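You operate a simulated robot arm through the tools that you are given. There is no shell and no other tool. Be economical: measure what you need, move in short steps, check, and stop when the job is done.

You run a simulated robot arm. Do the job below in one go: nothing can be reset, and whatever is moved stays where it is left.

TASK
End the hold test on the red spring and grade it.
Fine: rack the pin, set the lever to free, put the spring in the pass tray at 5 N or more, else the fail tray; clear the peak, then switch off.

Only the result counts: the job must be done as asked and must still hold three seconds after the hand-in. Knocking over, shifting, dropping, spilling or breaking anything else fails it.

THE ROBOT
A 7-joint arm with a two-finger parallel gripper, fixed in place. Base frame: the origin is at the foot of the arm, x ahead of it, y to its left, z up; the work surface is at about z = 0. Lengths are in mm, angles in degrees, forces in N, time in s.
With the tool pointing down near the work surface it reaches from about 240 to 620 mm from the base axis. Its first joint turns from -66.0 to 66.0 degrees. Payload 2.6 kg.
The TCP is the grasp point between the finger pads, 30 mm short of the fingertips. In the tool frame z runs along the fingers and y along their closing line. The gripper opens to 94 mm. The fingers are 28 mm wide and 10 mm thick; the gripper's body (50 by 96 mm) begins 55 mm behind the TCP.
Orientation is that of the tool frame in the base frame, as a unit quaternion [x, y, z, w]. With the fingers straight down and closing along the base's y, the tool's x points along the base's -x, its y along +y and its z along -z.

THE INTERFACE
- The arm moves only by the tool drive_tool. Its argument "deltas" is one flat list of numbers, 6 for each row, row after row: the shift along the base's x, y, z in units of 150 mm (1.0 is 150 mm), then the turn, a rotation vector about the base's x, y, z in units of 45 degrees (1.0 is 45 degrees). In form: [x, y, z, rx, ry, rz, x, y, z, rx, ry, rz, ...]. A call has 1 to 20 rows; each row is the pose to reach, as a shift and turn from the pose commanded when the call began. "claw" is the finger opening in mm, from 0 to 94, set as the call begins (left out, the last holds). A call with a number of a shift or a turn outside -1 to 1 is refused whole. Each row takes 0.2 s and may step no farther than 50 mm and 8.6 degrees from the row before; otherwise, or with a gripper value out of range, the whole call is refused. A pose out of reach is approached as far as the arm can. The call stops where the force on the tool passes 70 N (or 10 N more than at its start, if that is more) or the arm is blocked; 0.2 s more then pass. The fingers move at their own pace (about 72 mm/s each) and stop on an object; they squeeze with about 30 N. The grip force told is the motor's: it shows also when the fingers shut on nothing. Time passes only in rows, and 0.2 s behind the last, so rows that repeat a pose let the fingers close. It gives the time, the measured TCP pose, the force on the tool (base axes), the opening and the grip force at its end, in the units of the frame above (readings bear some noise), with the torque about the TCP (base axes, N m) and any sound that the robot's microphone picked up.
- Cameras (640 x 400 px; columns grow to the right, rows downward): "scene" is fixed at [37.4, 440.9, 584.2]; the picture's right is [-0.68, -0.74, 0.00], its down [-0.37, 0.34, -0.87] and it looks along [0.64, -0.59, -0.50] (base axes); focal length 312 px, centre (320, 200). "wrist" rides on the gripper at [76, 14, -103] in the tool frame; the picture's right is [-0.18, 0.98, 0.00], its down [-0.75, -0.14, -0.64] and it looks along [-0.63, -0.12, 0.77] (tool axes); focal length 243 px, centre (320, 200). There is no depth. A picture from a camera that has moved, and an enlarged one, comes with that camera's place and axes in the base frame and with its lens. The place of the scene camera against the robot may be out by one fixed shift of up to 25 mm in any direction.
- get_image(camera): a new picture of that camera. It takes no simulated time.
- enlarge(camera, box): a new picture of the part [left, top, right, bottom] of that camera's present view, enlarged. It takes no simulated time.
- finish_job(): hands the job in; it is judged then, once.

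Work in short steps. Places have to be worked out from the pictures, the camera data and where the tool is seen: move nearer, look again, correct. Check each grasp and each placing, and mend what went wrong. You have 120 turns and 64 pictures in all, those below and enlarged ones among them. Open the gripper and draw the arm clear of the work before you hand the job in, unless the task says otherwise; then end with one line.

The tools are called as name(argument=value, ...) on one line, values as JSON. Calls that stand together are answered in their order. drive_tool: Moves the arm, as the interface text tells. Its arguments: {"type":"object","properties":{"deltas":{"type":"array","items":{"type":"number"}},"claw":{"type":"number"}},"required":["deltas"]} The other tools are called the same way: get_image (camera) takes a picture; enlarge (camera, box) takes an enlarged picture of a part of a camera's view; finish_job () hands the job in.

At the start:

```text
clock: 0.0
ee_pos: [360.6, 28.5, 409.2]
orientation: [-0.001, 1.0, 0.0, 0.0]
force: [-0.8, 0.3, 0.2]
moment: [-0.02, -0.01, 0.03]
grip_width: 94.0
grip_force: 0.2
```

scene: 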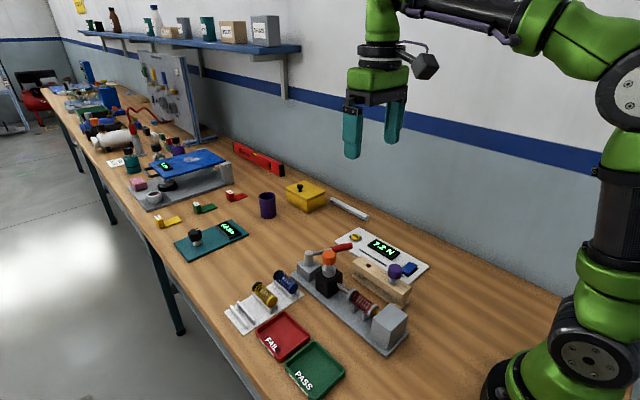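
wrist: 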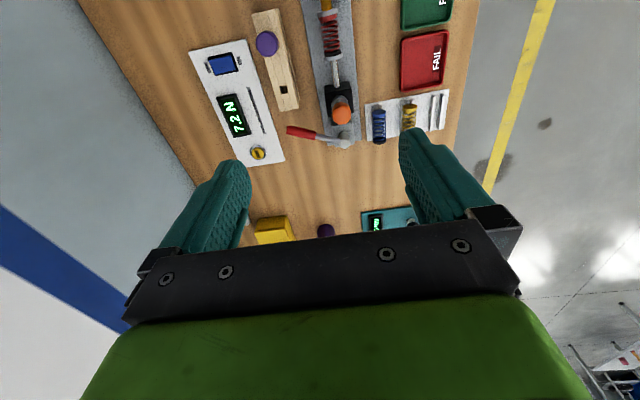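

I start by looking closely at the test stand from both cameras.

enlarge(camera="scene", box=[220, 220, 440, 400])

enlarge(camera="wrist", box=[180, 0, 480, 190])

```text
2.22 times, centred on (330, 310) of scene
camera zoom: at [37.4, 440.9, 584.2], right [-0.68, -0.74, 0.0], down [-0.37, 0.34, -0.87], along [0.64, -0.59, -0.5], focal length 693 px, centre (298, -44)
```

zoom: 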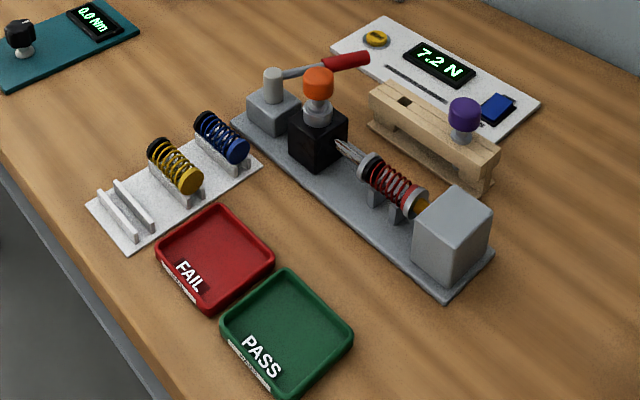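

```text
2.11 times, centred on (330, 95) of wrist
camera zoom: at [283.8, 43.1, 510.8], right [0.18, 0.98, 0.0], down [0.75, -0.14, 0.64], along [0.63, -0.12, -0.77], focal length 511 px, centre (299, 421)
```

zoom: 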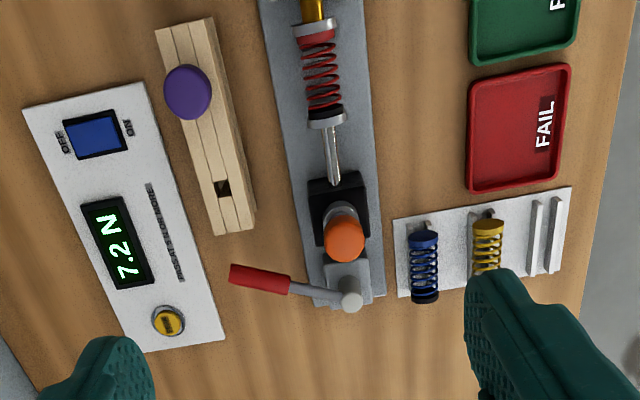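

The wrist view puts the panel near (437,-160), the orange pin near (444,51) and the spring near (335,50). I move over the panel to read its labels.

drive_tool(deltas=[0.09, -0.19, -0.2, 0, 0, 0, 0.18, -0.38, -0.4, 0, 0, 0, 0.27, -0.57, -0.6, 0, 0, 0, 0.36, -0.76, -0.8, 0, 0, 0, 0.45, -0.95, -1, 0, 0, 0, 0.45, -0.95, -1, 0, 0, 0])

get_image(camera="wrist")

enlarge(camera="wrist", box=[200, 0, 420, 180])

```text
clock: 1.4
ee_pos: [424.0, -114.5, 257.0]
orientation: [0.0, 1.0, 0.001, 0.0]
force: [-0.4, 0.5, 1.0]
moment: [-0.02, -0.04, -0.01]
grip_width: 93.9
grip_force: 0.1
```

```text
59 pictures are left
camera wrist: at [349.7, -100.2, 358.7], right [0.18, 0.98, 0.0], down [0.75, -0.14, 0.64], along [0.63, -0.12, -0.77], focal length 243 px, centre (320, 200)
```

wrist: 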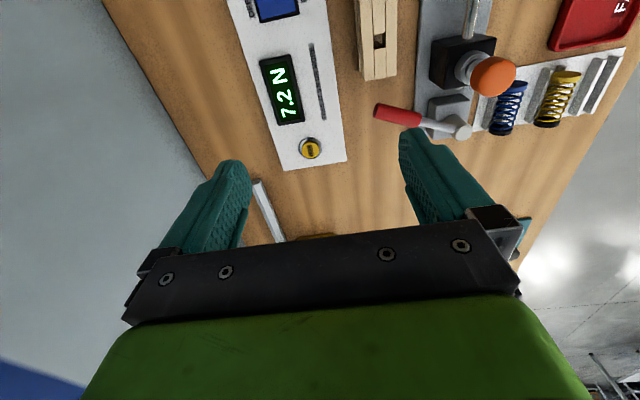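

```text
2.22 times, centred on (310, 90) of wrist
camera zoom: at [349.7, -100.2, 358.7], right [0.18, 0.98, 0.0], down [0.75, -0.14, 0.64], along [0.63, -0.12, -0.77], focal length 539 px, centre (342, 444)
```

zoom: 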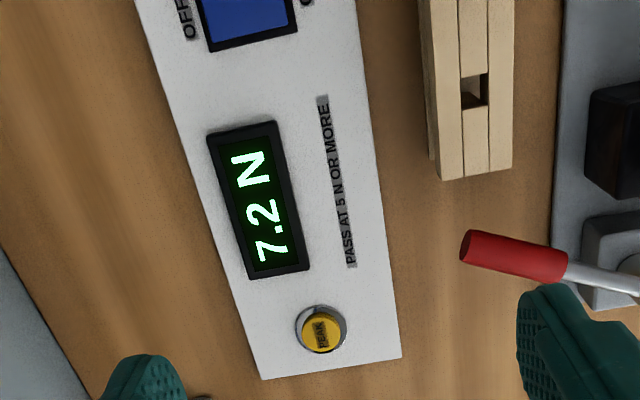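

The panel reads 7.2 N, with a yellow PEAK button and an OFF/ON rocker. Next I look at the lever and pin from above.

drive_tool(deltas=[0.08, 0.25, 0, 0, 0, 0, 0.16, 0.5, 0, 0, 0, 0, 0.24, 0.75, 0, 0, 0, 0, 0.32, 1.0, 0, 0, 0, 0, 0.32, 1.0, 0, 0, 0, 0])

enlarge(camera="wrist", box=[220, 0, 460, 200])

```text
clock: 2.6
ee_pos: [475.2, 37.8, 257.3]
orientation: [0.0, 1.0, 0.001, 0.0]
force: [0.4, 0.6, 0.9]
moment: [0.01, -0.01, 0.01]
grip_width: 94.3
grip_force: 0.1
```

```text
2.00 times, centred on (340, 100) of wrist
camera zoom: at [399.6, 52.7, 359.1], right [0.18, 0.98, 0.0], down [0.75, -0.14, 0.64], along [0.63, -0.12, -0.77], focal length 485 px, centre (280, 400)
```

zoom: 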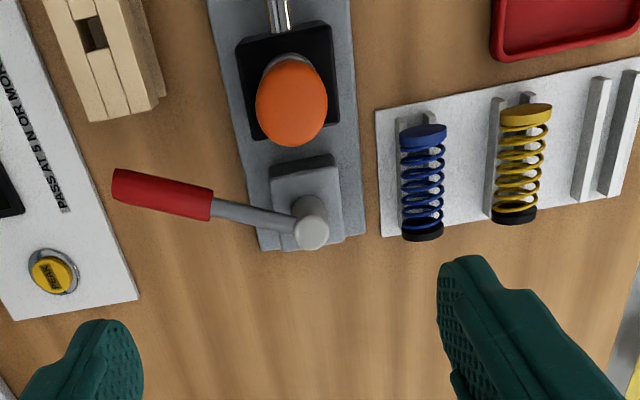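

No lever markings are visible from above. I check with the fixed camera and look at the spring region.

enlarge(camera="scene", box=[290, 230, 370, 300])

drive_tool(deltas=[-0.25, 0, 0, 0, 0, 0, -0.5, 0, 0, 0, 0, 0, -0.75, 0, 0, 0, 0, 0, -0.9, 0, 0, 0, 0, 0, -0.9, 0, 0, 0, 0, 0])

enlarge(camera="wrist", box=[220, 0, 460, 200])

enlarge(camera="scene", box=[320, 230, 440, 340])

```text
5.71 times, centred on (330, 265) of scene
camera zoom: at [37.3, 440.9, 584.2], right [-0.68, -0.74, 0.0], down [-0.37, 0.34, -0.87], along [0.64, -0.59, -0.5], focal length 1782 px, centre (263, -171)
```

zoom: 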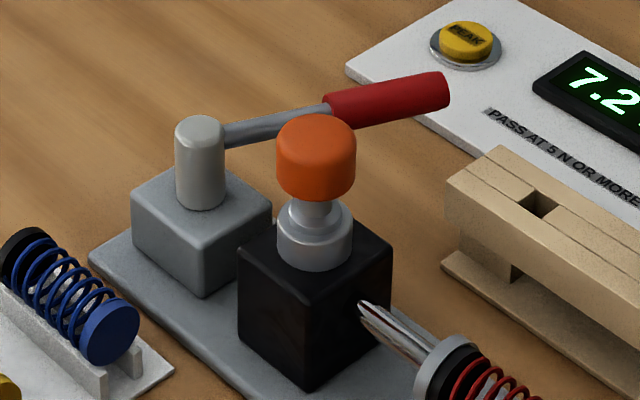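

```text
clock: 3.8
ee_pos: [341.3, 38.1, 256.5]
orientation: [-0.001, 1.0, 0.0, 0.001]
force: [0.4, -0.1, 0.3]
moment: [-0.02, -0.01, 0.04]
grip_width: 94.0
grip_force: 0.0
```

```text
2.00 times, centred on (340, 100) of wrist
camera zoom: at [265.1, 52.3, 360.1], right [0.18, 0.98, 0.0], down [0.75, -0.14, 0.64], along [0.63, -0.12, -0.77], focal length 485 px, centre (280, 400)
```

zoom: 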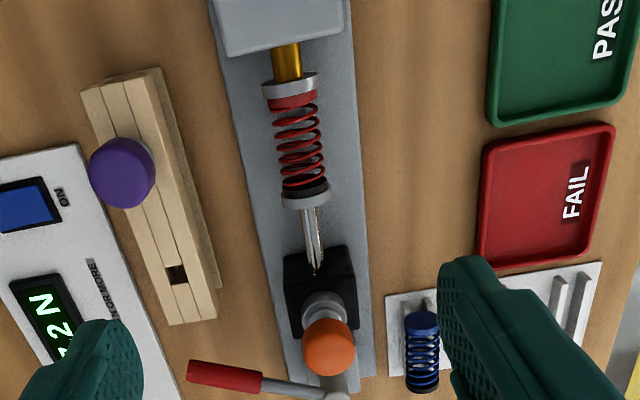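

```text
3.64 times, centred on (380, 285) of scene
camera zoom: at [37.3, 440.9, 584.2], right [-0.68, -0.74, 0.0], down [-0.37, 0.34, -0.87], along [0.64, -0.59, -0.5], focal length 1134 px, centre (102, -109)
```

zoom: 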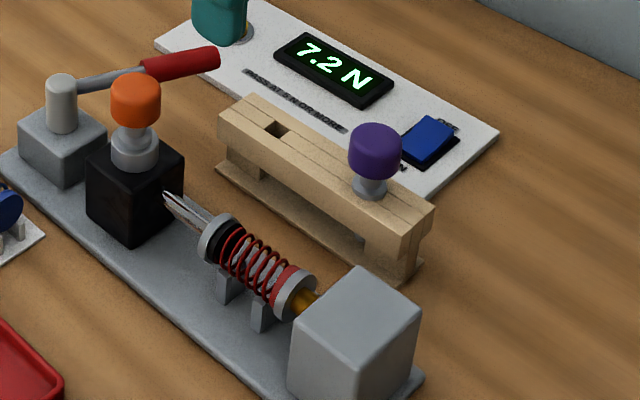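

Triangulating, the orange knob centre is about (439, 50, 100), 33 mm across, and the black block's top is at about z=55. I move above it and look again.

drive_tool(deltas=[0.217, 0.026, -0.125, 0, 0, 0, 0.434, 0.052, -0.25, 0, 0, 0, 0.653, 0.077, -0.375, 0, 0, 0, 0.653, 0.077, -0.375, 0, 0, 0])

get_image(camera="wrist")

```text
clock: 4.8
ee_pos: [439.7, 48.2, 201.9]
orientation: [0.0, 1.0, 0.0, 0.0]
force: [-0.9, 0.9, -0.5]
moment: [-0.01, -0.01, 0.02]
grip_width: 93.9
grip_force: 0.1
```

```text
53 pictures are left
camera wrist: at [362.7, 62.8, 303.6], right [0.18, 0.98, 0.0], down [0.75, -0.14, 0.64], along [0.63, -0.12, -0.77], focal length 243 px, centre (320, 200)
```

wrist: 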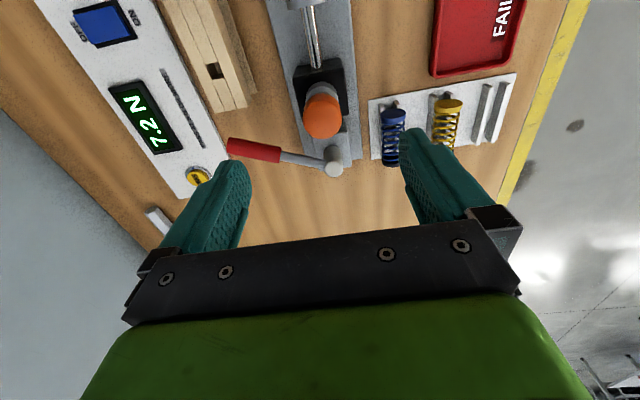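

The knob is confirmed at about (437,50,100). I narrow the fingers to 60 mm and descend to it.

drive_tool(deltas=[0, 0.012, -0.3, 0, 0, 0, -0.01, 0.012, -0.5, 0, 0, 0, -0.01, 0.012, -0.65, 0, 0, 0, -0.01, 0.012, -0.65, 0, 0, 0], claw=60)

get_image(camera="wrist")

enlarge(camera="scene", box=[290, 220, 410, 310])

```text
clock: 5.8
ee_pos: [435.6, 48.4, 104.3]
orientation: [0.0, 1.0, 0.0, 0.0]
force: [0.8, 0.4, -0.2]
moment: [0.0, 0.04, 0.0]
grip_width: 59.7
grip_force: 0.1
```

```text
52 pictures are left
camera wrist: at [358.7, 63.1, 207.2], right [0.18, 0.98, 0.0], down [0.75, -0.14, 0.64], along [0.63, -0.12, -0.77], focal length 243 px, centre (320, 200)
```

wrist: 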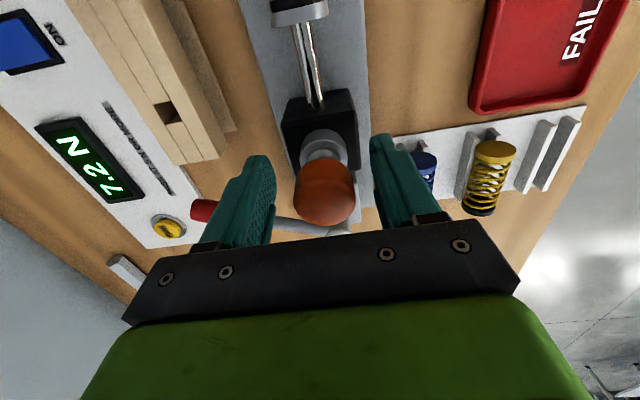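

```text
4.44 times, centred on (350, 265) of scene
camera zoom: at [37.4, 440.9, 584.2], right [-0.68, -0.74, 0.0], down [-0.37, 0.34, -0.87], along [0.64, -0.59, -0.5], focal length 1386 px, centre (187, -89)
```

zoom: 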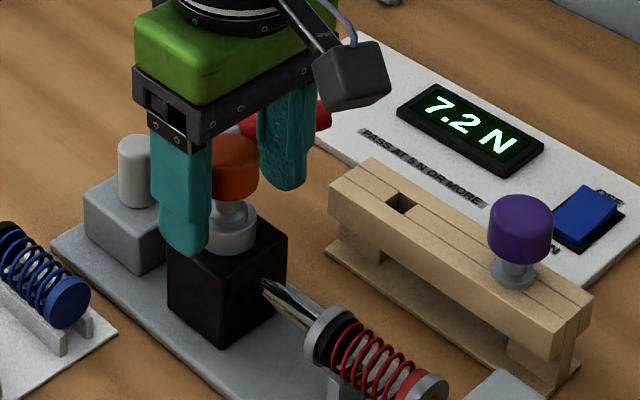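

The knob sits between the pads. I close on it.

drive_tool(deltas=[0, 0.008, 0, 0, 0, 0, 0, 0.008, 0, 0, 0, 0, 0, 0.008, 0, 0, 0, 0], claw=20)

```text
clock: 6.6
ee_pos: [436.4, 50.0, 104.8]
orientation: [0.0, 1.0, 0.0, 0.0]
force: [-1.0, -0.5, 2.2]
moment: [-0.05, 0.0, 0.01]
grip_width: 31.1
grip_force: 29.5
```

Gripped at 31 mm. I lift straight up slowly and watch the force.

drive_tool(deltas=[0, 0, 0.05, 0, 0, 0, 0, 0, 0.1, 0, 0, 0, 0, 0, 0.2, 0, 0, 0, 0, 0, 0.3, 0, 0, 0, 0, 0, 0.4, 0, 0, 0, 0, 0, 0.4, 0, 0, 0])

enlarge(camera="scene", box=[290, 190, 410, 310])

```text
clock: 8.0
ee_pos: [436.9, 48.4, 166.6]
orientation: [0.0, 1.0, 0.0, 0.0]
force: [0.0, -0.8, -1.0]
moment: [0.02, 0.01, -0.01]
grip_width: 31.1
grip_force: 29.9
```

```text
3.33 times, centred on (350, 250) of scene
camera zoom: at [37.4, 440.9, 584.2], right [-0.68, -0.74, 0.0], down [-0.37, 0.34, -0.87], along [0.64, -0.59, -0.5], focal length 1039 px, centre (220, 33)
```

zoom: 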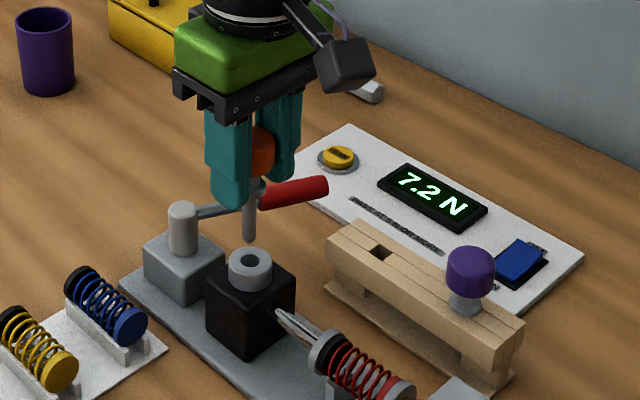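

The pin is out, with about a 70 mm shank below the knob. The rack's empty hole triangulates to about (398,-45,48); I carry the pin above it.

drive_tool(deltas=[-0.066, -0.16, 0, 0, 0, 0, -0.132, -0.32, 0, 0, 0, 0, -0.2, -0.48, 0, 0, 0, 0, -0.263, -0.637, 0, 0, 0, 0, -0.263, -0.637, -0.05, 0, 0, 0, -0.263, -0.637, -0.1, 0, 0, 0, -0.263, -0.637, -0.1, 0, 0, 0])

enlarge(camera="wrist", box=[240, 60, 400, 220])

enlarge(camera="scene", box=[320, 190, 440, 310])

```text
clock: 9.6
ee_pos: [398.6, -45.9, 150.7]
orientation: [-0.001, 1.0, 0.0, 0.0]
force: [0.0, 0.0, -0.6]
moment: [0.01, 0.01, -0.03]
grip_width: 31.0
grip_force: 29.9
```

```text
2.50 times, centred on (320, 140) of wrist
camera zoom: at [321.3, -30.7, 252.7], right [0.18, 0.98, 0.0], down [0.75, -0.14, 0.64], along [0.63, -0.12, -0.77], focal length 606 px, centre (320, 350)
```

zoom: 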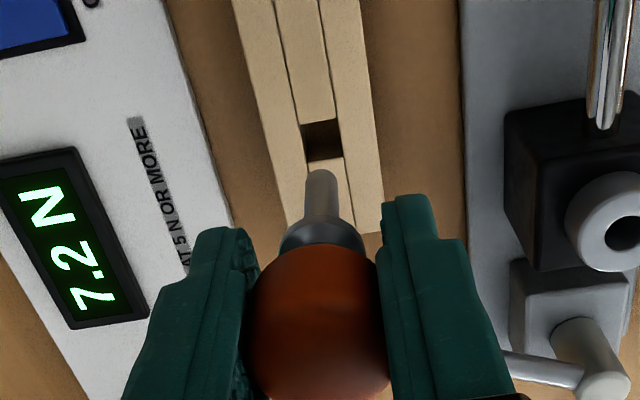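

```text
3.33 times, centred on (380, 250) of scene
camera zoom: at [37.4, 440.9, 584.2], right [-0.68, -0.74, 0.0], down [-0.37, 0.34, -0.87], along [0.64, -0.59, -0.5], focal length 1039 px, centre (120, 33)
```

zoom: 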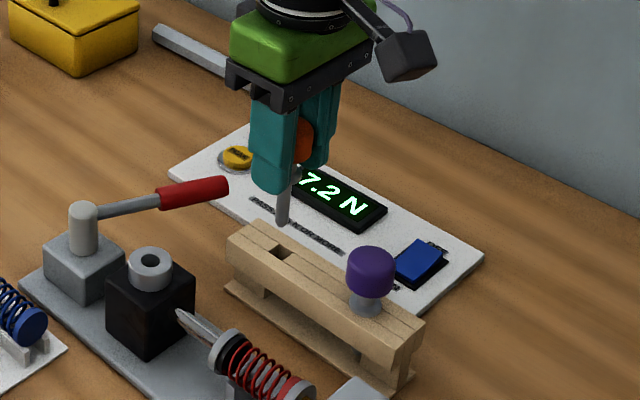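

Pin and hole line up to within about 1 mm. I lower to just above the rack top and recheck.

drive_tool(deltas=[0, 0, -0.08, 0, 0, 0, 0, 0, -0.16, 0, 0, 0, 0, 0, -0.16, 0, 0, 0])

enlarge(camera="wrist", box=[260, 60, 380, 180])

enlarge(camera="scene", box=[360, 230, 440, 300])

```text
clock: 10.4
ee_pos: [397.0, -43.7, 126.3]
orientation: [0.0, 1.0, 0.001, 0.0]
force: [-0.9, 0.0, -0.5]
moment: [0.02, -0.01, 0.01]
grip_width: 30.8
grip_force: 29.7
```

```text
3.33 times, centred on (320, 120) of wrist
camera zoom: at [321.4, -29.4, 227.8], right [0.18, 0.98, 0.0], down [0.75, -0.14, 0.64], along [0.63, -0.12, -0.77], focal length 809 px, centre (320, 467)
```

zoom: 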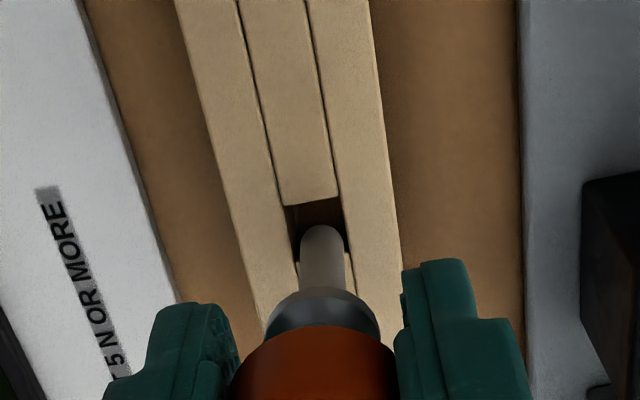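

```text
5.71 times, centred on (400, 265) of scene
camera zoom: at [37.4, 440.9, 584.2], right [-0.68, -0.74, 0.0], down [-0.37, 0.34, -0.87], along [0.64, -0.59, -0.5], focal length 1782 px, centre (-137, -171)
```

zoom: 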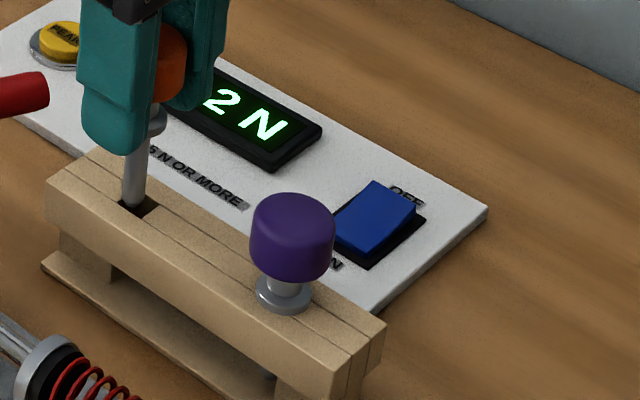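

The tip looks near the rack surface. I enlarge further to judge whether it is already entering the hole.

enlarge(camera="wrist", box=[300, 110, 340, 150])

enlarge(camera="scene", box=[368, 255, 398, 280])

```text
10.00 times, centred on (320, 130) of wrist
camera zoom: at [321.4, -29.4, 227.8], right [0.18, 0.98, 0.0], down [0.75, -0.14, 0.64], along [0.63, -0.12, -0.77], focal length 2426 px, centre (320, 900)
```

zoom: 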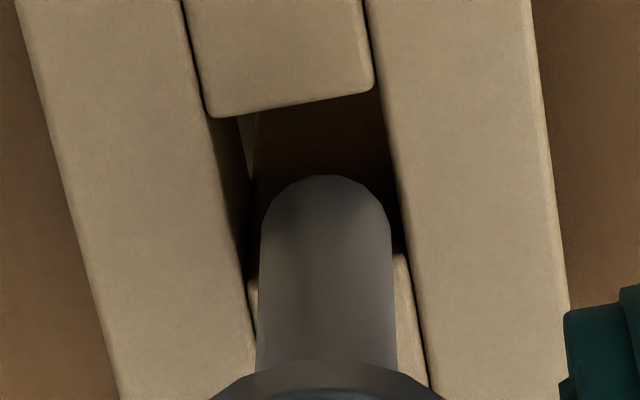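

```text
16.00 times, centred on (383, 268) of scene
camera zoom: at [37.4, 440.9, 584.2], right [-0.68, -0.74, 0.0], down [-0.37, 0.34, -0.87], along [0.64, -0.59, -0.5], focal length 4989 px, centre (-688, -880)
```

zoom: 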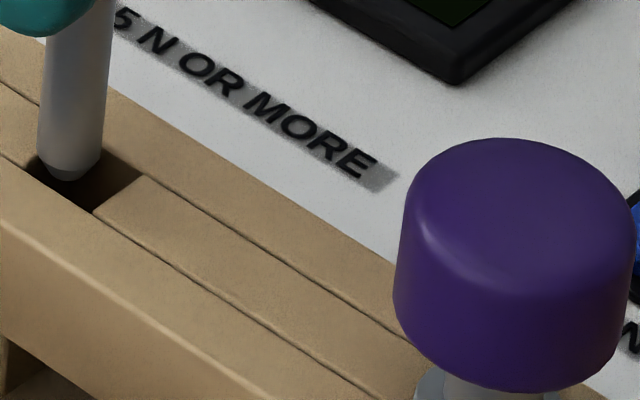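

The hole looks about 1 mm toward -y and slightly toward -x of the tip. I correct, lower 4 mm and re-check the contact force.

drive_tool(deltas=[-0.006, -0.007, 0, 0, 0, 0, -0.006, -0.007, -0.013, 0, 0, 0, -0.006, -0.007, -0.026, 0, 0, 0, -0.006, -0.007, -0.026, 0, 0, 0])

enlarge(camera="wrist", box=[300, 110, 340, 150])

enlarge(camera="scene", box=[368, 255, 398, 280])

```text
clock: 11.4
ee_pos: [396.4, -46.4, 123.2]
orientation: [0.0, 1.0, 0.0, 0.0]
force: [1.0, 0.0, 0.0]
moment: [0.07, 0.0, 0.02]
grip_width: 30.9
grip_force: 29.8
```

```text
10.00 times, centred on (320, 130) of wrist
camera zoom: at [320.2, -30.8, 224.5], right [0.18, 0.98, 0.0], down [0.75, -0.14, 0.64], along [0.63, -0.12, -0.77], focal length 2426 px, centre (320, 900)
```

zoom: 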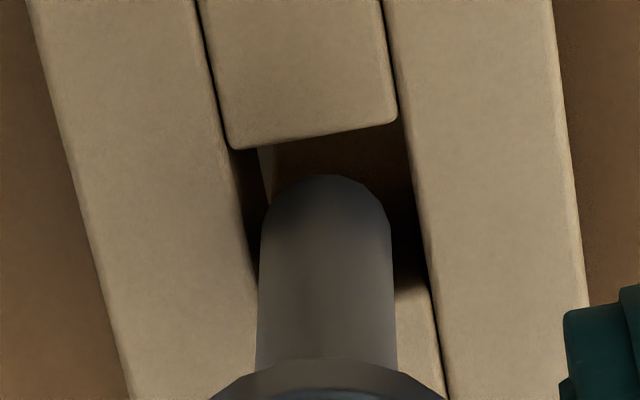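

```text
16.00 times, centred on (383, 268) of scene
camera zoom: at [37.4, 440.9, 584.2], right [-0.68, -0.74, 0.0], down [-0.37, 0.34, -0.87], along [0.64, -0.59, -0.5], focal length 4989 px, centre (-688, -880)
```

zoom: 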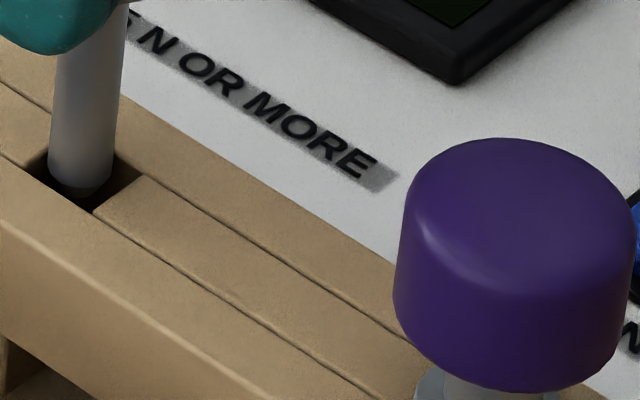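

No contact yet and both views agree the tip is at or over the hole. I lower 5 mm more.

drive_tool(deltas=[0, 0, -0.01, 0, 0, 0, 0, 0, -0.02, 0, 0, 0, 0, 0, -0.033, 0, 0, 0, 0, 0, -0.033, 0, 0, 0])

enlarge(camera="wrist", box=[300, 110, 340, 150])

enlarge(camera="scene", box=[368, 255, 398, 280])

```text
clock: 12.4
ee_pos: [395.4, -45.5, 117.1]
orientation: [0.0, 1.0, 0.0, 0.0]
force: [0.1, -0.1, 0.2]
moment: [-0.04, 0.02, -0.02]
grip_width: 31.2
grip_force: 30.2
```

```text
10.00 times, centred on (320, 130) of wrist
camera zoom: at [320.4, -30.4, 219.4], right [0.18, 0.98, 0.0], down [0.75, -0.14, 0.64], along [0.63, -0.12, -0.77], focal length 2426 px, centre (320, 900)
```

zoom: 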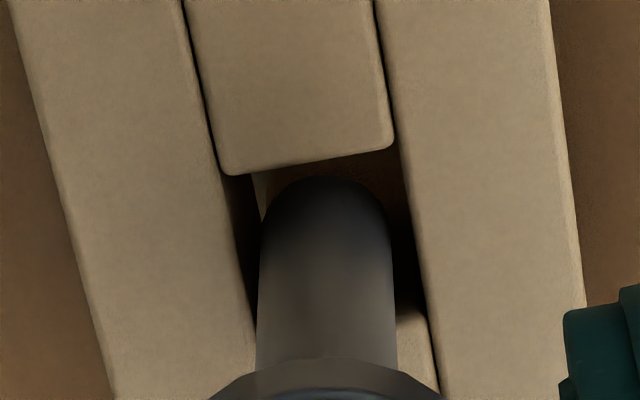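

```text
16.00 times, centred on (383, 268) of scene
camera zoom: at [37.4, 440.9, 584.2], right [-0.68, -0.74, 0.0], down [-0.37, 0.34, -0.87], along [0.64, -0.59, -0.5], focal length 4989 px, centre (-688, -880)
```

zoom: 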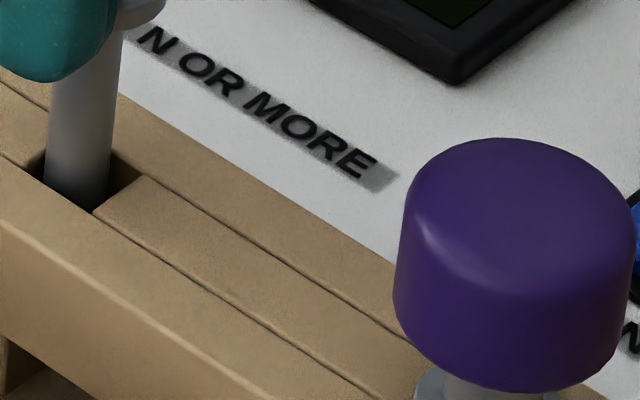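

The pin is in the hole with no side force. I lower most of the way and check the gap below the fingers and flange.

drive_tool(deltas=[0, 0, -0.04, 0, 0, 0, 0, 0, -0.08, 0, 0, 0, 0, 0, -0.12, 0, 0, 0, 0, 0, -0.16, 0, 0, 0, 0, 0, -0.18, 0, 0, 0, 0, 0, -0.18, 0, 0, 0])

enlarge(camera="scene", box=[360, 220, 440, 290])

```text
clock: 13.8
ee_pos: [397.3, -45.6, 90.5]
orientation: [0.0, 1.0, -0.001, 0.001]
force: [-2.8, 0.4, -0.9]
moment: [0.02, 0.26, 0.0]
grip_width: 31.0
grip_force: 29.8
```

```text
5.71 times, centred on (400, 255) of scene
camera zoom: at [37.4, 440.9, 584.2], right [-0.68, -0.74, 0.0], down [-0.37, 0.34, -0.87], along [0.64, -0.59, -0.5], focal length 1782 px, centre (-137, -114)
```

zoom: 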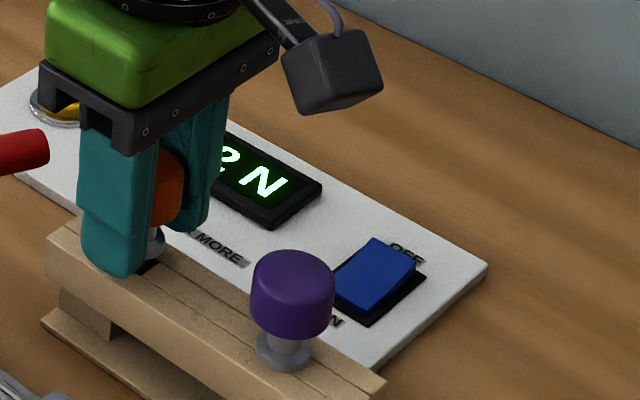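

A slight side force in -x says the pin leans on the hole's +x wall. I ease 1 mm to -x and lower 3 mm more.

drive_tool(deltas=[-0.007, 0, 0, 0, 0, 0, -0.007, 0, -0.01, 0, 0, 0, -0.007, 0, -0.02, 0, 0, 0, -0.007, 0, -0.02, 0, 0, 0])

enlarge(camera="scene", box=[365, 240, 405, 275])

```text
clock: 14.8
ee_pos: [396.0, -45.6, 86.5]
orientation: [0.001, 1.0, 0.0, 0.0]
force: [-0.1, 1.2, -0.2]
moment: [0.07, -0.01, 0.01]
grip_width: 30.9
grip_force: 30.0
```

```text
11.43 times, centred on (385, 258) of scene
camera zoom: at [37.4, 440.9, 584.2], right [-0.68, -0.74, 0.0], down [-0.37, 0.34, -0.87], along [0.64, -0.59, -0.5], focal length 3564 px, centre (-423, -457)
```

zoom: 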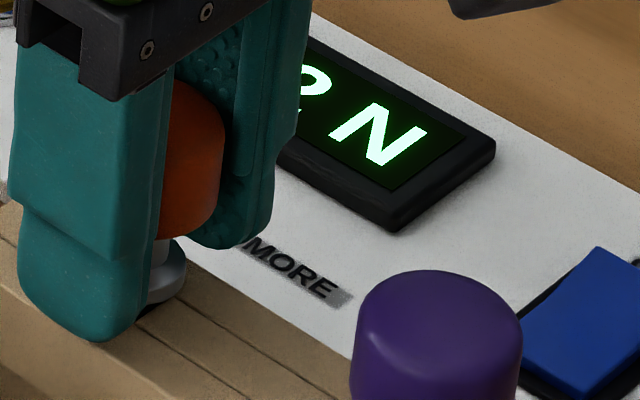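

Side force is gone; the flange is nearly seated. I go down 2 mm more, watching for contact.

drive_tool(deltas=[0, 0, -0.007, 0, 0, 0, 0, 0, -0.014, 0, 0, 0, 0, 0, -0.014, 0, 0, 0])

```text
clock: 15.6
ee_pos: [395.3, -46.3, 86.0]
orientation: [0.0, 1.0, -0.001, 0.0]
force: [0.4, 3.8, 0.4]
moment: [0.12, 0.01, 0.05]
grip_width: 30.8
grip_force: 29.8
```

Still free in z, with a light y side force. I open here so the pin drops the last millimetres, then rise.

drive_tool(deltas=[0, 0, 0, 0, 0, 0, 0, 0, 0, 0, 0, 0, 0, 0, 0, 0, 0, 0, 0, 0, 0.2, 0, 0, 0, 0, 0, 0.45, 0, 0, 0, 0, 0, 0.6, 0, 0, 0], claw=56)

enlarge(camera="scene", box=[290, 220, 450, 340])

```text
clock: 17.0
ee_pos: [394.0, -45.9, 174.3]
orientation: [0.0, 1.0, 0.001, 0.001]
force: [0.8, 0.4, 0.4]
moment: [0.04, 0.02, -0.02]
grip_width: 56.4
grip_force: 0.1
```

```text
3.33 times, centred on (370, 280) of scene
camera zoom: at [37.4, 440.9, 584.2], right [-0.68, -0.74, 0.0], down [-0.37, 0.34, -0.87], along [0.64, -0.59, -0.5], focal length 1039 px, centre (153, -67)
```

zoom: 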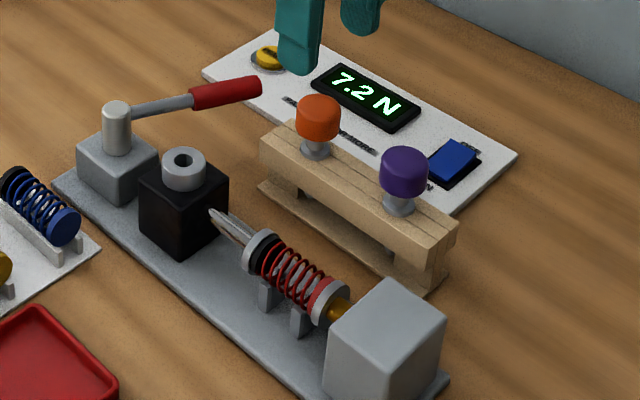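

The pin is racked. For the lever, I turn the tool 90° to see the lever block's hidden sides and find the FREE mark.

drive_tool(deltas=[0.1, 0.06, 0.1, 0, 0, 0.19, 0.2, 0.12, 0.2, 0, 0, 0.38, 0.3, 0.18, 0.2, 0, 0, 0.57, 0.4, 0.24, 0.2, 0, 0, 0.76, 0.5, 0.3, 0.2, 0, 0, 0.95, 0.5, 0.3, 0.2, 0, 0, 0.95])

drive_tool(deltas=[0.05, 0.06, 0, 0, 0, 0.19, 0.1, 0.12, 0, 0, 0, 0.38, 0.15, 0.18, 0, 0, 0, 0.57, 0.2, 0.24, 0, 0, 0, 0.76, 0.25, 0.24, 0, 0, 0, 0.95, 0.25, 0.24, 0, 0, 0, 0.95])

get_image(camera="wrist")

```text
clock: 18.4
ee_pos: [469.6, -1.3, 203.5]
orientation: [-0.365, 0.931, 0.0, 0.0]
force: [-0.2, 0.4, -0.7]
moment: [-0.01, 0.04, 0.0]
grip_width: 56.1
grip_force: 0.1
```

```text
clock: 19.8
ee_pos: [508.7, 34.5, 203.4]
orientation: [-0.679, 0.734, 0.0, 0.0]
force: [-0.8, 0.0, 0.3]
moment: [-0.01, -0.01, 0.0]
grip_width: 55.9
grip_force: 0.1
```

```text
36 pictures are left
camera wrist: at [487.9, -38.9, 306.0], right [-0.97, 0.26, 0.0], down [0.2, 0.74, 0.64], along [0.17, 0.62, -0.77], focal length 243 px, centre (320, 200)
```

wrist: 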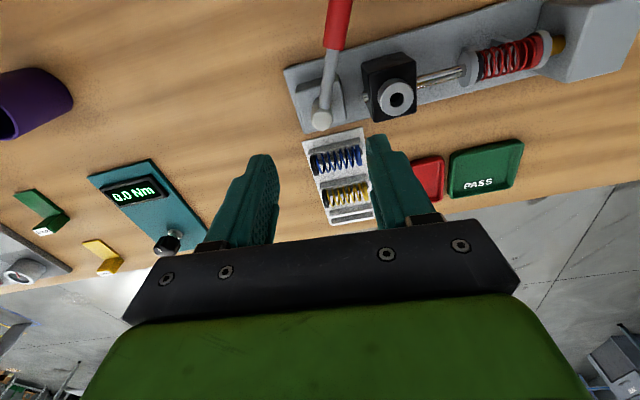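

The lever block shows from the panel side now; I enlarge it.

enlarge(camera="wrist", box=[270, 0, 430, 140])

```text
2.86 times, centred on (350, 70) of wrist
camera zoom: at [487.9, -38.9, 306.0], right [-0.97, 0.26, 0.0], down [0.2, 0.74, 0.64], along [0.17, 0.62, -0.77], focal length 693 px, centre (234, 571)
```

zoom: 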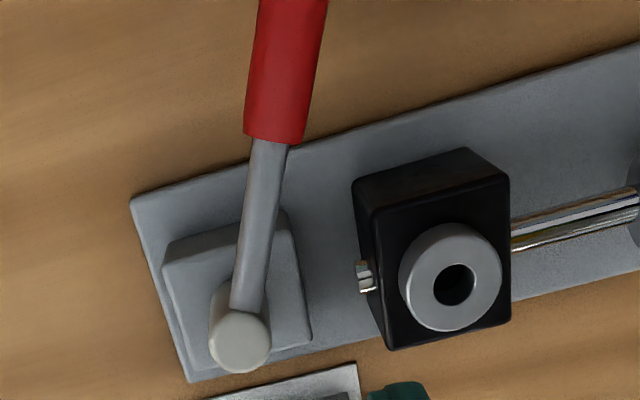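

No label on these faces. I turn a further ~85° to view the +x side of the lever block.

drive_tool(deltas=[-0.02, 0, 0, 0, 0, 0.19, -0.04, 0, 0, 0, 0, 0.38, -0.06, 0, 0, 0, 0, 0.57, -0.08, 0, 0, 0, 0, 0.76, -0.1, 0, 0, 0, 0, 0.95, -0.1, 0, 0, 0, 0, 0.95])

drive_tool(deltas=[-0.02, 0, -0.04, 0, 0, 0.19, -0.04, 0, -0.08, 0, 0, 0.38, -0.06, 0, -0.12, 0, 0, 0.57, -0.08, 0, -0.16, 0, 0, 0.76, -0.1, 0, -0.2, 0, 0, 0.95, -0.1, 0, -0.2, 0, 0, 0.95])

get_image(camera="wrist")

```text
clock: 21.2
ee_pos: [492.3, 35.1, 205.2]
orientation: [0.9, -0.436, 0.0, 0.001]
force: [-0.3, -0.4, 0.6]
moment: [0.0, 0.02, -0.01]
grip_width: 56.1
grip_force: 0.1
```

```text
clock: 22.6
ee_pos: [476.7, 34.2, 176.0]
orientation: [0.997, -0.078, 0.0, 0.0]
force: [0.8, 0.2, 0.5]
moment: [0.01, 0.01, 0.03]
grip_width: 56.0
grip_force: 0.1
```

```text
34 pictures are left
camera wrist: at [551.3, 9.6, 278.0], right [-0.33, -0.94, 0.0], down [-0.72, 0.26, 0.64], along [-0.6, 0.21, -0.77], focal length 243 px, centre (320, 200)
```

wrist: 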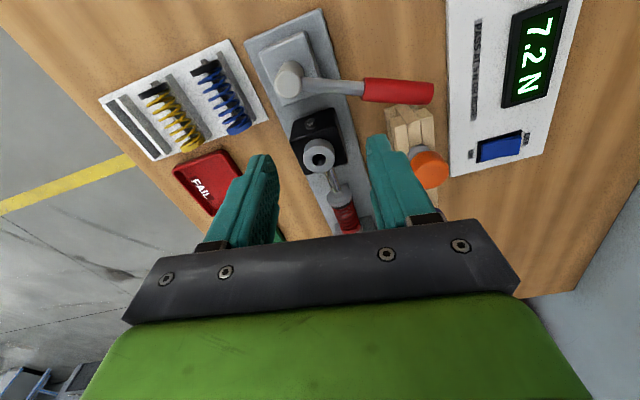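

enlarge(camera="wrist", box=[235, 0, 375, 130])

```text
3.08 times, centred on (305, 65) of wrist
camera zoom: at [551.3, 9.6, 278.0], right [-0.33, -0.94, 0.0], down [-0.72, 0.26, 0.64], along [-0.6, 0.21, -0.77], focal length 746 px, centre (366, 615)
```

zoom: 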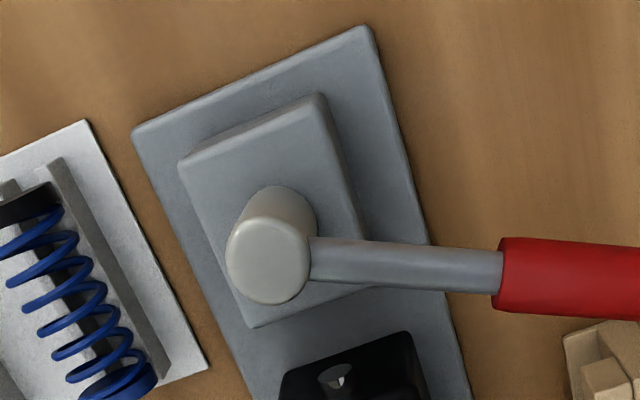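

No labels anywhere, so I will find the lever's free direction by feel. Pivot is about (509,51), handle at radius 60–117, z≈68, azimuth about 248°. I turn the gripper so the fingers straddle the handle at about (476,-33).

drive_tool(deltas=[0, -0.04, 0, 0, 0, -0.19, 0, -0.08, 0, 0, 0, -0.38, 0, -0.12, 0, 0, 0, -0.57, 0, -0.16, 0, 0, 0, -0.76, 0, -0.2, 0, 0, 0, -0.95, 0, -0.2, 0, 0, 0, -0.95])

drive_tool(deltas=[0, -0.04, 0, 0, 0, -0.19, 0, -0.08, 0, 0, 0, -0.38, 0, -0.12, 0, 0, 0, -0.57, 0, -0.16, 0, 0, 0, -0.76, 0, -0.2, 0, 0, 0, -0.95, 0, -0.2, 0, 0, 0, -0.95])

drive_tool(deltas=[0, -0.02, 0, 0, 0, -0.19, 0, -0.047, 0, 0, 0, -0.378, 0, -0.047, 0, 0, 0, -0.378], claw=46)

get_image(camera="wrist")

```text
clock: 24.0
ee_pos: [476.7, 4.6, 177.5]
orientation: [0.899, -0.438, 0.0, 0.0]
force: [-0.8, -0.3, 0.7]
moment: [-0.01, -0.04, -0.04]
grip_width: 55.9
grip_force: 0.0
```

```text
clock: 25.4
ee_pos: [477.7, -24.2, 175.2]
orientation: [-0.678, 0.735, 0.0, 0.0]
force: [-0.2, -0.4, -0.4]
moment: [0.01, 0.0, 0.01]
grip_width: 55.9
grip_force: 0.1
```

```text
clock: 26.2
ee_pos: [479.2, -32.9, 176.9]
orientation: [-0.562, 0.827, 0.0, -0.001]
force: [0.1, 0.0, 0.0]
moment: [0.0, -0.04, 0.02]
grip_width: 46.0
grip_force: 0.0
```

```text
32 pictures are left
camera wrist: at [438.1, -97.4, 277.3], right [-0.85, 0.53, 0.0], down [0.41, 0.65, 0.64], along [0.34, 0.54, -0.77], focal length 243 px, centre (320, 200)
```

wrist: 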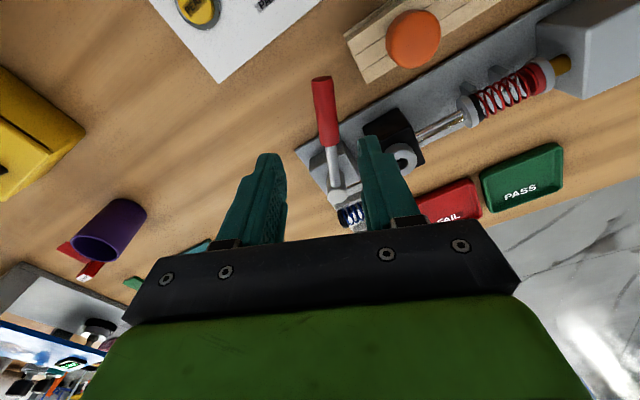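

The handle centre is at (475,-32), right under the TCP. I lower to straddle it.

drive_tool(deltas=[-0.015, 0, -0.25, 0, 0, 0, -0.015, 0, -0.45, 0, 0, 0, -0.015, 0, -0.6, 0, 0, 0, -0.015, 0, -0.667, 0, 0, 0, -0.015, 0, -0.667, 0, 0, 0])

get_image(camera="wrist")

```text
clock: 27.4
ee_pos: [473.7, -33.2, 75.1]
orientation: [-0.563, 0.826, 0.0, 0.0]
force: [-0.8, 0.1, -0.1]
moment: [0.01, 0.02, 0.01]
grip_width: 45.9
grip_force: 0.0
```

```text
31 pictures are left
camera wrist: at [433.7, -98.2, 176.5], right [-0.85, 0.53, 0.0], down [0.41, 0.65, 0.64], along [0.34, 0.54, -0.77], focal length 243 px, centre (320, 200)
```

wrist: 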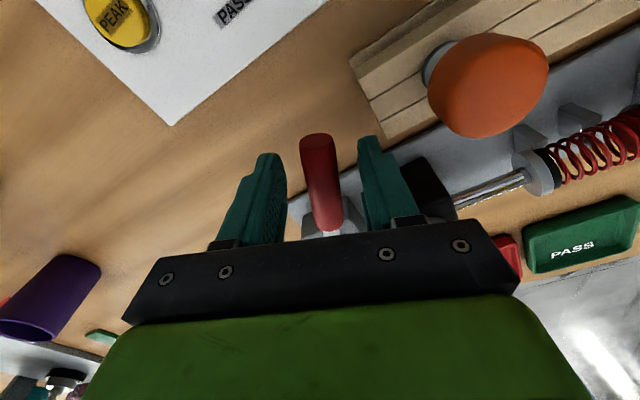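

The handle sits between the fingers. I narrow to 28 mm and try a 10° swing toward +x along the lever's arc, watching the force.

drive_tool(deltas=[0, 0, 0, 0, 0, 0, 0.025, -0.009, 0, 0, 0, 0.055, 0.05, -0.018, 0, 0, 0, 0.111, 0.075, -0.025, 0, 0, 0, 0.166, 0.101, -0.032, 0, 0, 0, 0.222], claw=28)

```text
clock: 28.6
ee_pos: [491.6, -38.5, 75.1]
orientation: [-0.633, 0.774, -0.001, 0.0]
force: [0.4, 0.2, 0.5]
moment: [-0.01, -0.01, 0.0]
grip_width: 28.1
grip_force: 0.0
```

No resistance. I check whether the lever really moved.

get_image(camera="wrist")

enlarge(camera="scene", box=[290, 220, 410, 310])

```text
30 pictures are left
camera wrist: at [462.5, -108.6, 177.2], right [-0.93, 0.38, 0.0], down [0.29, 0.71, 0.64], along [0.24, 0.59, -0.77], focal length 243 px, centre (320, 200)
```

wrist: 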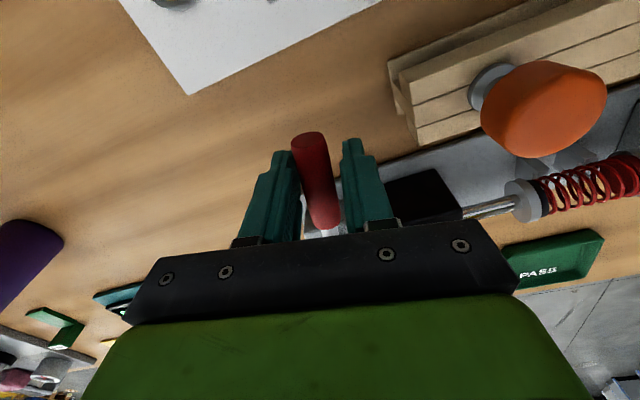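

```text
4.44 times, centred on (350, 265) of scene
camera zoom: at [37.3, 440.9, 584.2], right [-0.68, -0.74, 0.0], down [-0.37, 0.34, -0.87], along [0.64, -0.59, -0.5], focal length 1386 px, centre (187, -89)
```

zoom: 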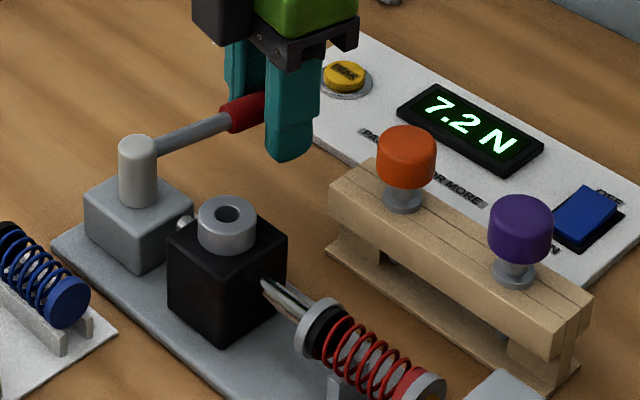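

The lever followed (now about 260°) with no resistance, so +x is a way it turns. I continue the arc another 32°.

drive_tool(deltas=[0.042, -0.008, 0, 0, 0, 0.089, 0.084, -0.012, 0, 0, 0, 0.178, 0.127, -0.014, 0, 0, 0, 0.267, 0.169, -0.012, 0, 0, 0, 0.356, 0.211, -0.007, 0, 0, 0, 0.445, 0.253, 0, 0, 0, 0.533, 0.294, 0.01, 0, 0, 0, 0.622, 0.334, 0.023, 0, 0, 0, 0.711])

get_image(camera="wrist")

get_image(camera="scene")

```text
refused: deltas must hold 6 numbers for each row
```

```text
28 pictures are left
camera wrist: at [462.5, -108.6, 177.2], right [-0.93, 0.38, 0.0], down [0.29, 0.71, 0.64], along [0.24, 0.59, -0.77], focal length 243 px, centre (320, 200)
```

wrist: 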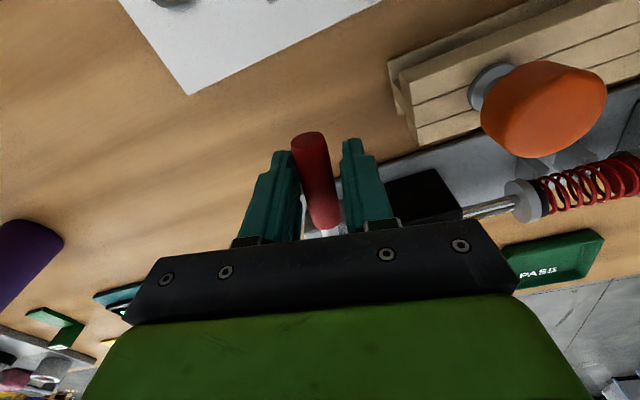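

```text
27 pictures are left
```

scene: 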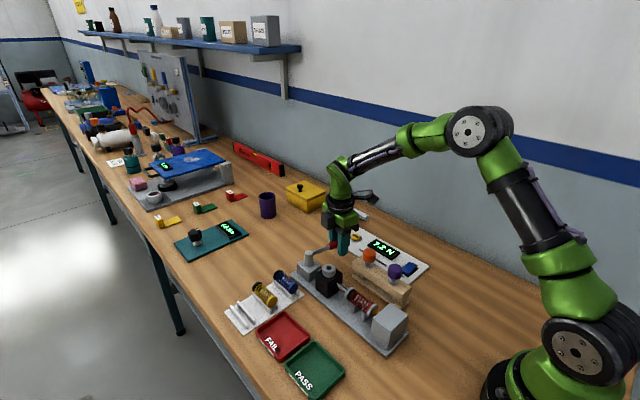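

The call was refused because one row was short a number. I resend it corrected.

drive_tool(deltas=[0.042, -0.008, 0, 0, 0, 0.089, 0.084, -0.012, 0, 0, 0, 0.178, 0.127, -0.014, 0, 0, 0, 0.267, 0.169, -0.012, 0, 0, 0, 0.356, 0.211, -0.007, 0, 0, 0, 0.445, 0.253, 0, 0, 0, 0, 0.533, 0.294, 0.01, 0, 0, 0, 0.622, 0.334, 0.023, 0, 0, 0, 0.711])

```text
clock: 30.4
ee_pos: [542.0, -32.4, 75.3]
orientation: [0.822, -0.57, -0.001, 0.001]
force: [2.8, 0.4, -0.1]
moment: [-0.01, 0.03, 0.07]
grip_width: 30.0
grip_force: 2.2
```

A slight force appears now. I look at where the lever and plunger are.

get_image(camera="wrist")

enlarge(camera="scene", box=[280, 210, 420, 330])

```text
26 pictures are left
camera wrist: at [554.9, -107.9, 177.3], right [-0.98, -0.17, 0.0], down [-0.13, 0.75, 0.64], along [-0.11, 0.63, -0.77], focal length 243 px, centre (320, 200)
```

wrist: 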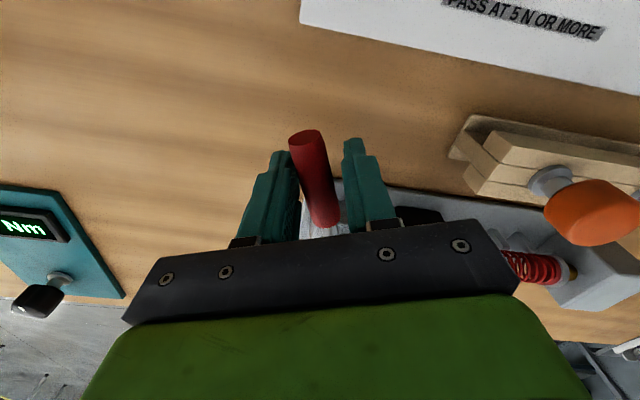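

```text
3.33 times, centred on (350, 270) of scene
camera zoom: at [37.4, 440.9, 584.2], right [-0.68, -0.74, 0.0], down [-0.37, 0.34, -0.87], along [0.64, -0.59, -0.5], focal length 1039 px, centre (220, -33)
```

zoom: 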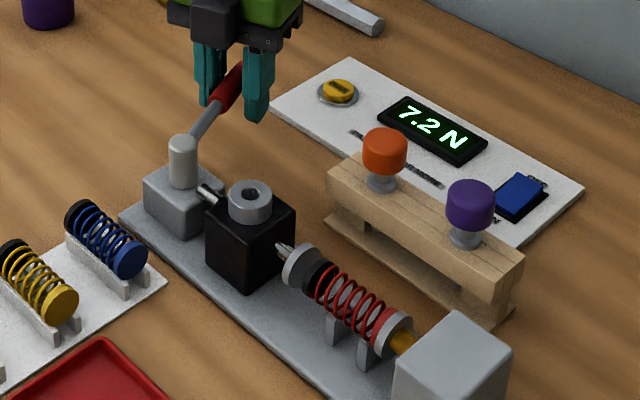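

The plunger cup is drawing back as the lever turns, so this is the freeing direction. I continue in short steps to find the end stop.

drive_tool(deltas=[0.038, 0.018, 0, 0, 0, 0.089, 0.077, 0.036, 0, 0, 0, 0.178, 0.077, 0.036, 0, 0, 0, 0.178])

```text
clock: 31.2
ee_pos: [551.9, -28.5, 75.1]
orientation: [0.859, -0.512, -0.002, 0.001]
force: [-13.0, -2.6, 0.7]
moment: [0.09, 0.11, -0.21]
grip_width: 35.4
grip_force: 6.1
```

Resistance of 13 N and the fingers are being spread: likely the stop. I back off slightly and look.

drive_tool(deltas=[-0.04, -0.018, 0, 0, 0, -0.089, -0.04, -0.018, 0, 0, 0, -0.089])

get_image(camera="wrist")

enlarge(camera="scene", box=[280, 210, 420, 330])

```text
clock: 31.8
ee_pos: [545.9, -30.6, 76.3]
orientation: [0.841, -0.541, 0.001, -0.001]
force: [0.5, -0.1, 0.2]
moment: [0.01, -0.01, 0.0]
grip_width: 27.9
grip_force: 0.0
```

```text
24 pictures are left
camera wrist: at [564.6, -104.9, 177.3], right [-0.97, -0.24, 0.0], down [-0.19, 0.74, 0.64], along [-0.15, 0.62, -0.77], focal length 243 px, centre (320, 200)
```

wrist: 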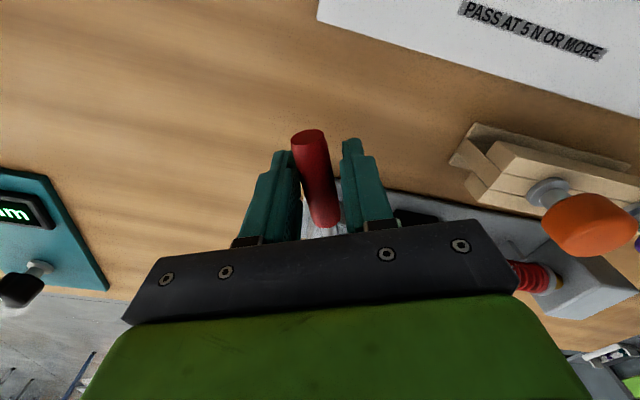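

```text
3.33 times, centred on (350, 270) of scene
camera zoom: at [37.4, 440.9, 584.2], right [-0.68, -0.74, 0.0], down [-0.37, 0.34, -0.87], along [0.64, -0.59, -0.5], focal length 1039 px, centre (220, -33)
```

zoom: 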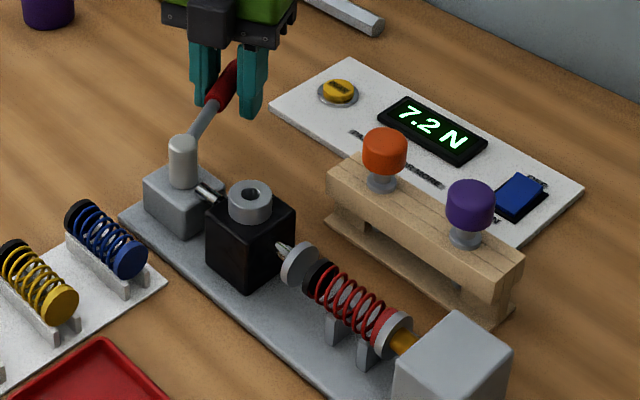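

The lever has stopped at about 294°, a 46° swing, with the spring released. I open and lift clear, then return to default orientation over the spring.

drive_tool(deltas=[0, 0, 0, 0, 0, 0, 0, 0, 0, 0, 0, 0, 0, 0, 0.2, 0, 0, 0, 0, 0, 0.5, 0, 0, 0, 0, 0, 0.8, 0, 0, 0, 0, 0, 0.8, 0, 0, 0], claw=46)

drive_tool(deltas=[-0.1, 0.04, 0, 0, 0, -0.19, -0.2, 0.08, 0, 0, 0, -0.38, -0.3, 0.12, 0, 0, 0, -0.57, -0.4, 0.16, 0, 0, 0, -0.76, -0.5, 0.2, 0, 0, 0, -0.95, -0.5, 0.2, 0, 0, 0, -0.95])

drive_tool(deltas=[-0.1, 0.05, 0, 0, 0, -0.19, -0.2, 0.1, 0, 0, 0, -0.38, -0.3, 0.15, 0, 0, 0, -0.57, -0.4, 0.2, 0, 0, 0, -0.76, -0.5, 0.25, 0, 0, 0, -0.95, -0.5, 0.25, 0, 0, 0, -0.95])

```text
clock: 33.2
ee_pos: [547.6, -32.5, 196.7]
orientation: [0.841, -0.541, 0.0, 0.0]
force: [0.6, 0.5, -0.1]
moment: [-0.02, 0.0, -0.01]
grip_width: 45.9
grip_force: 0.1
```

```text
clock: 34.6
ee_pos: [471.5, -1.6, 194.5]
orientation: [-0.585, 0.811, 0.0, 0.0]
force: [0.2, -0.4, 0.7]
moment: [0.01, -0.03, 0.03]
grip_width: 45.9
grip_force: 0.0
```

```text
clock: 36.0
ee_pos: [396.9, 38.3, 196.5]
orientation: [-0.25, 0.968, -0.001, 0.0]
force: [0.4, -0.6, -1.1]
moment: [0.01, 0.01, 0.01]
grip_width: 45.9
grip_force: 0.1
```

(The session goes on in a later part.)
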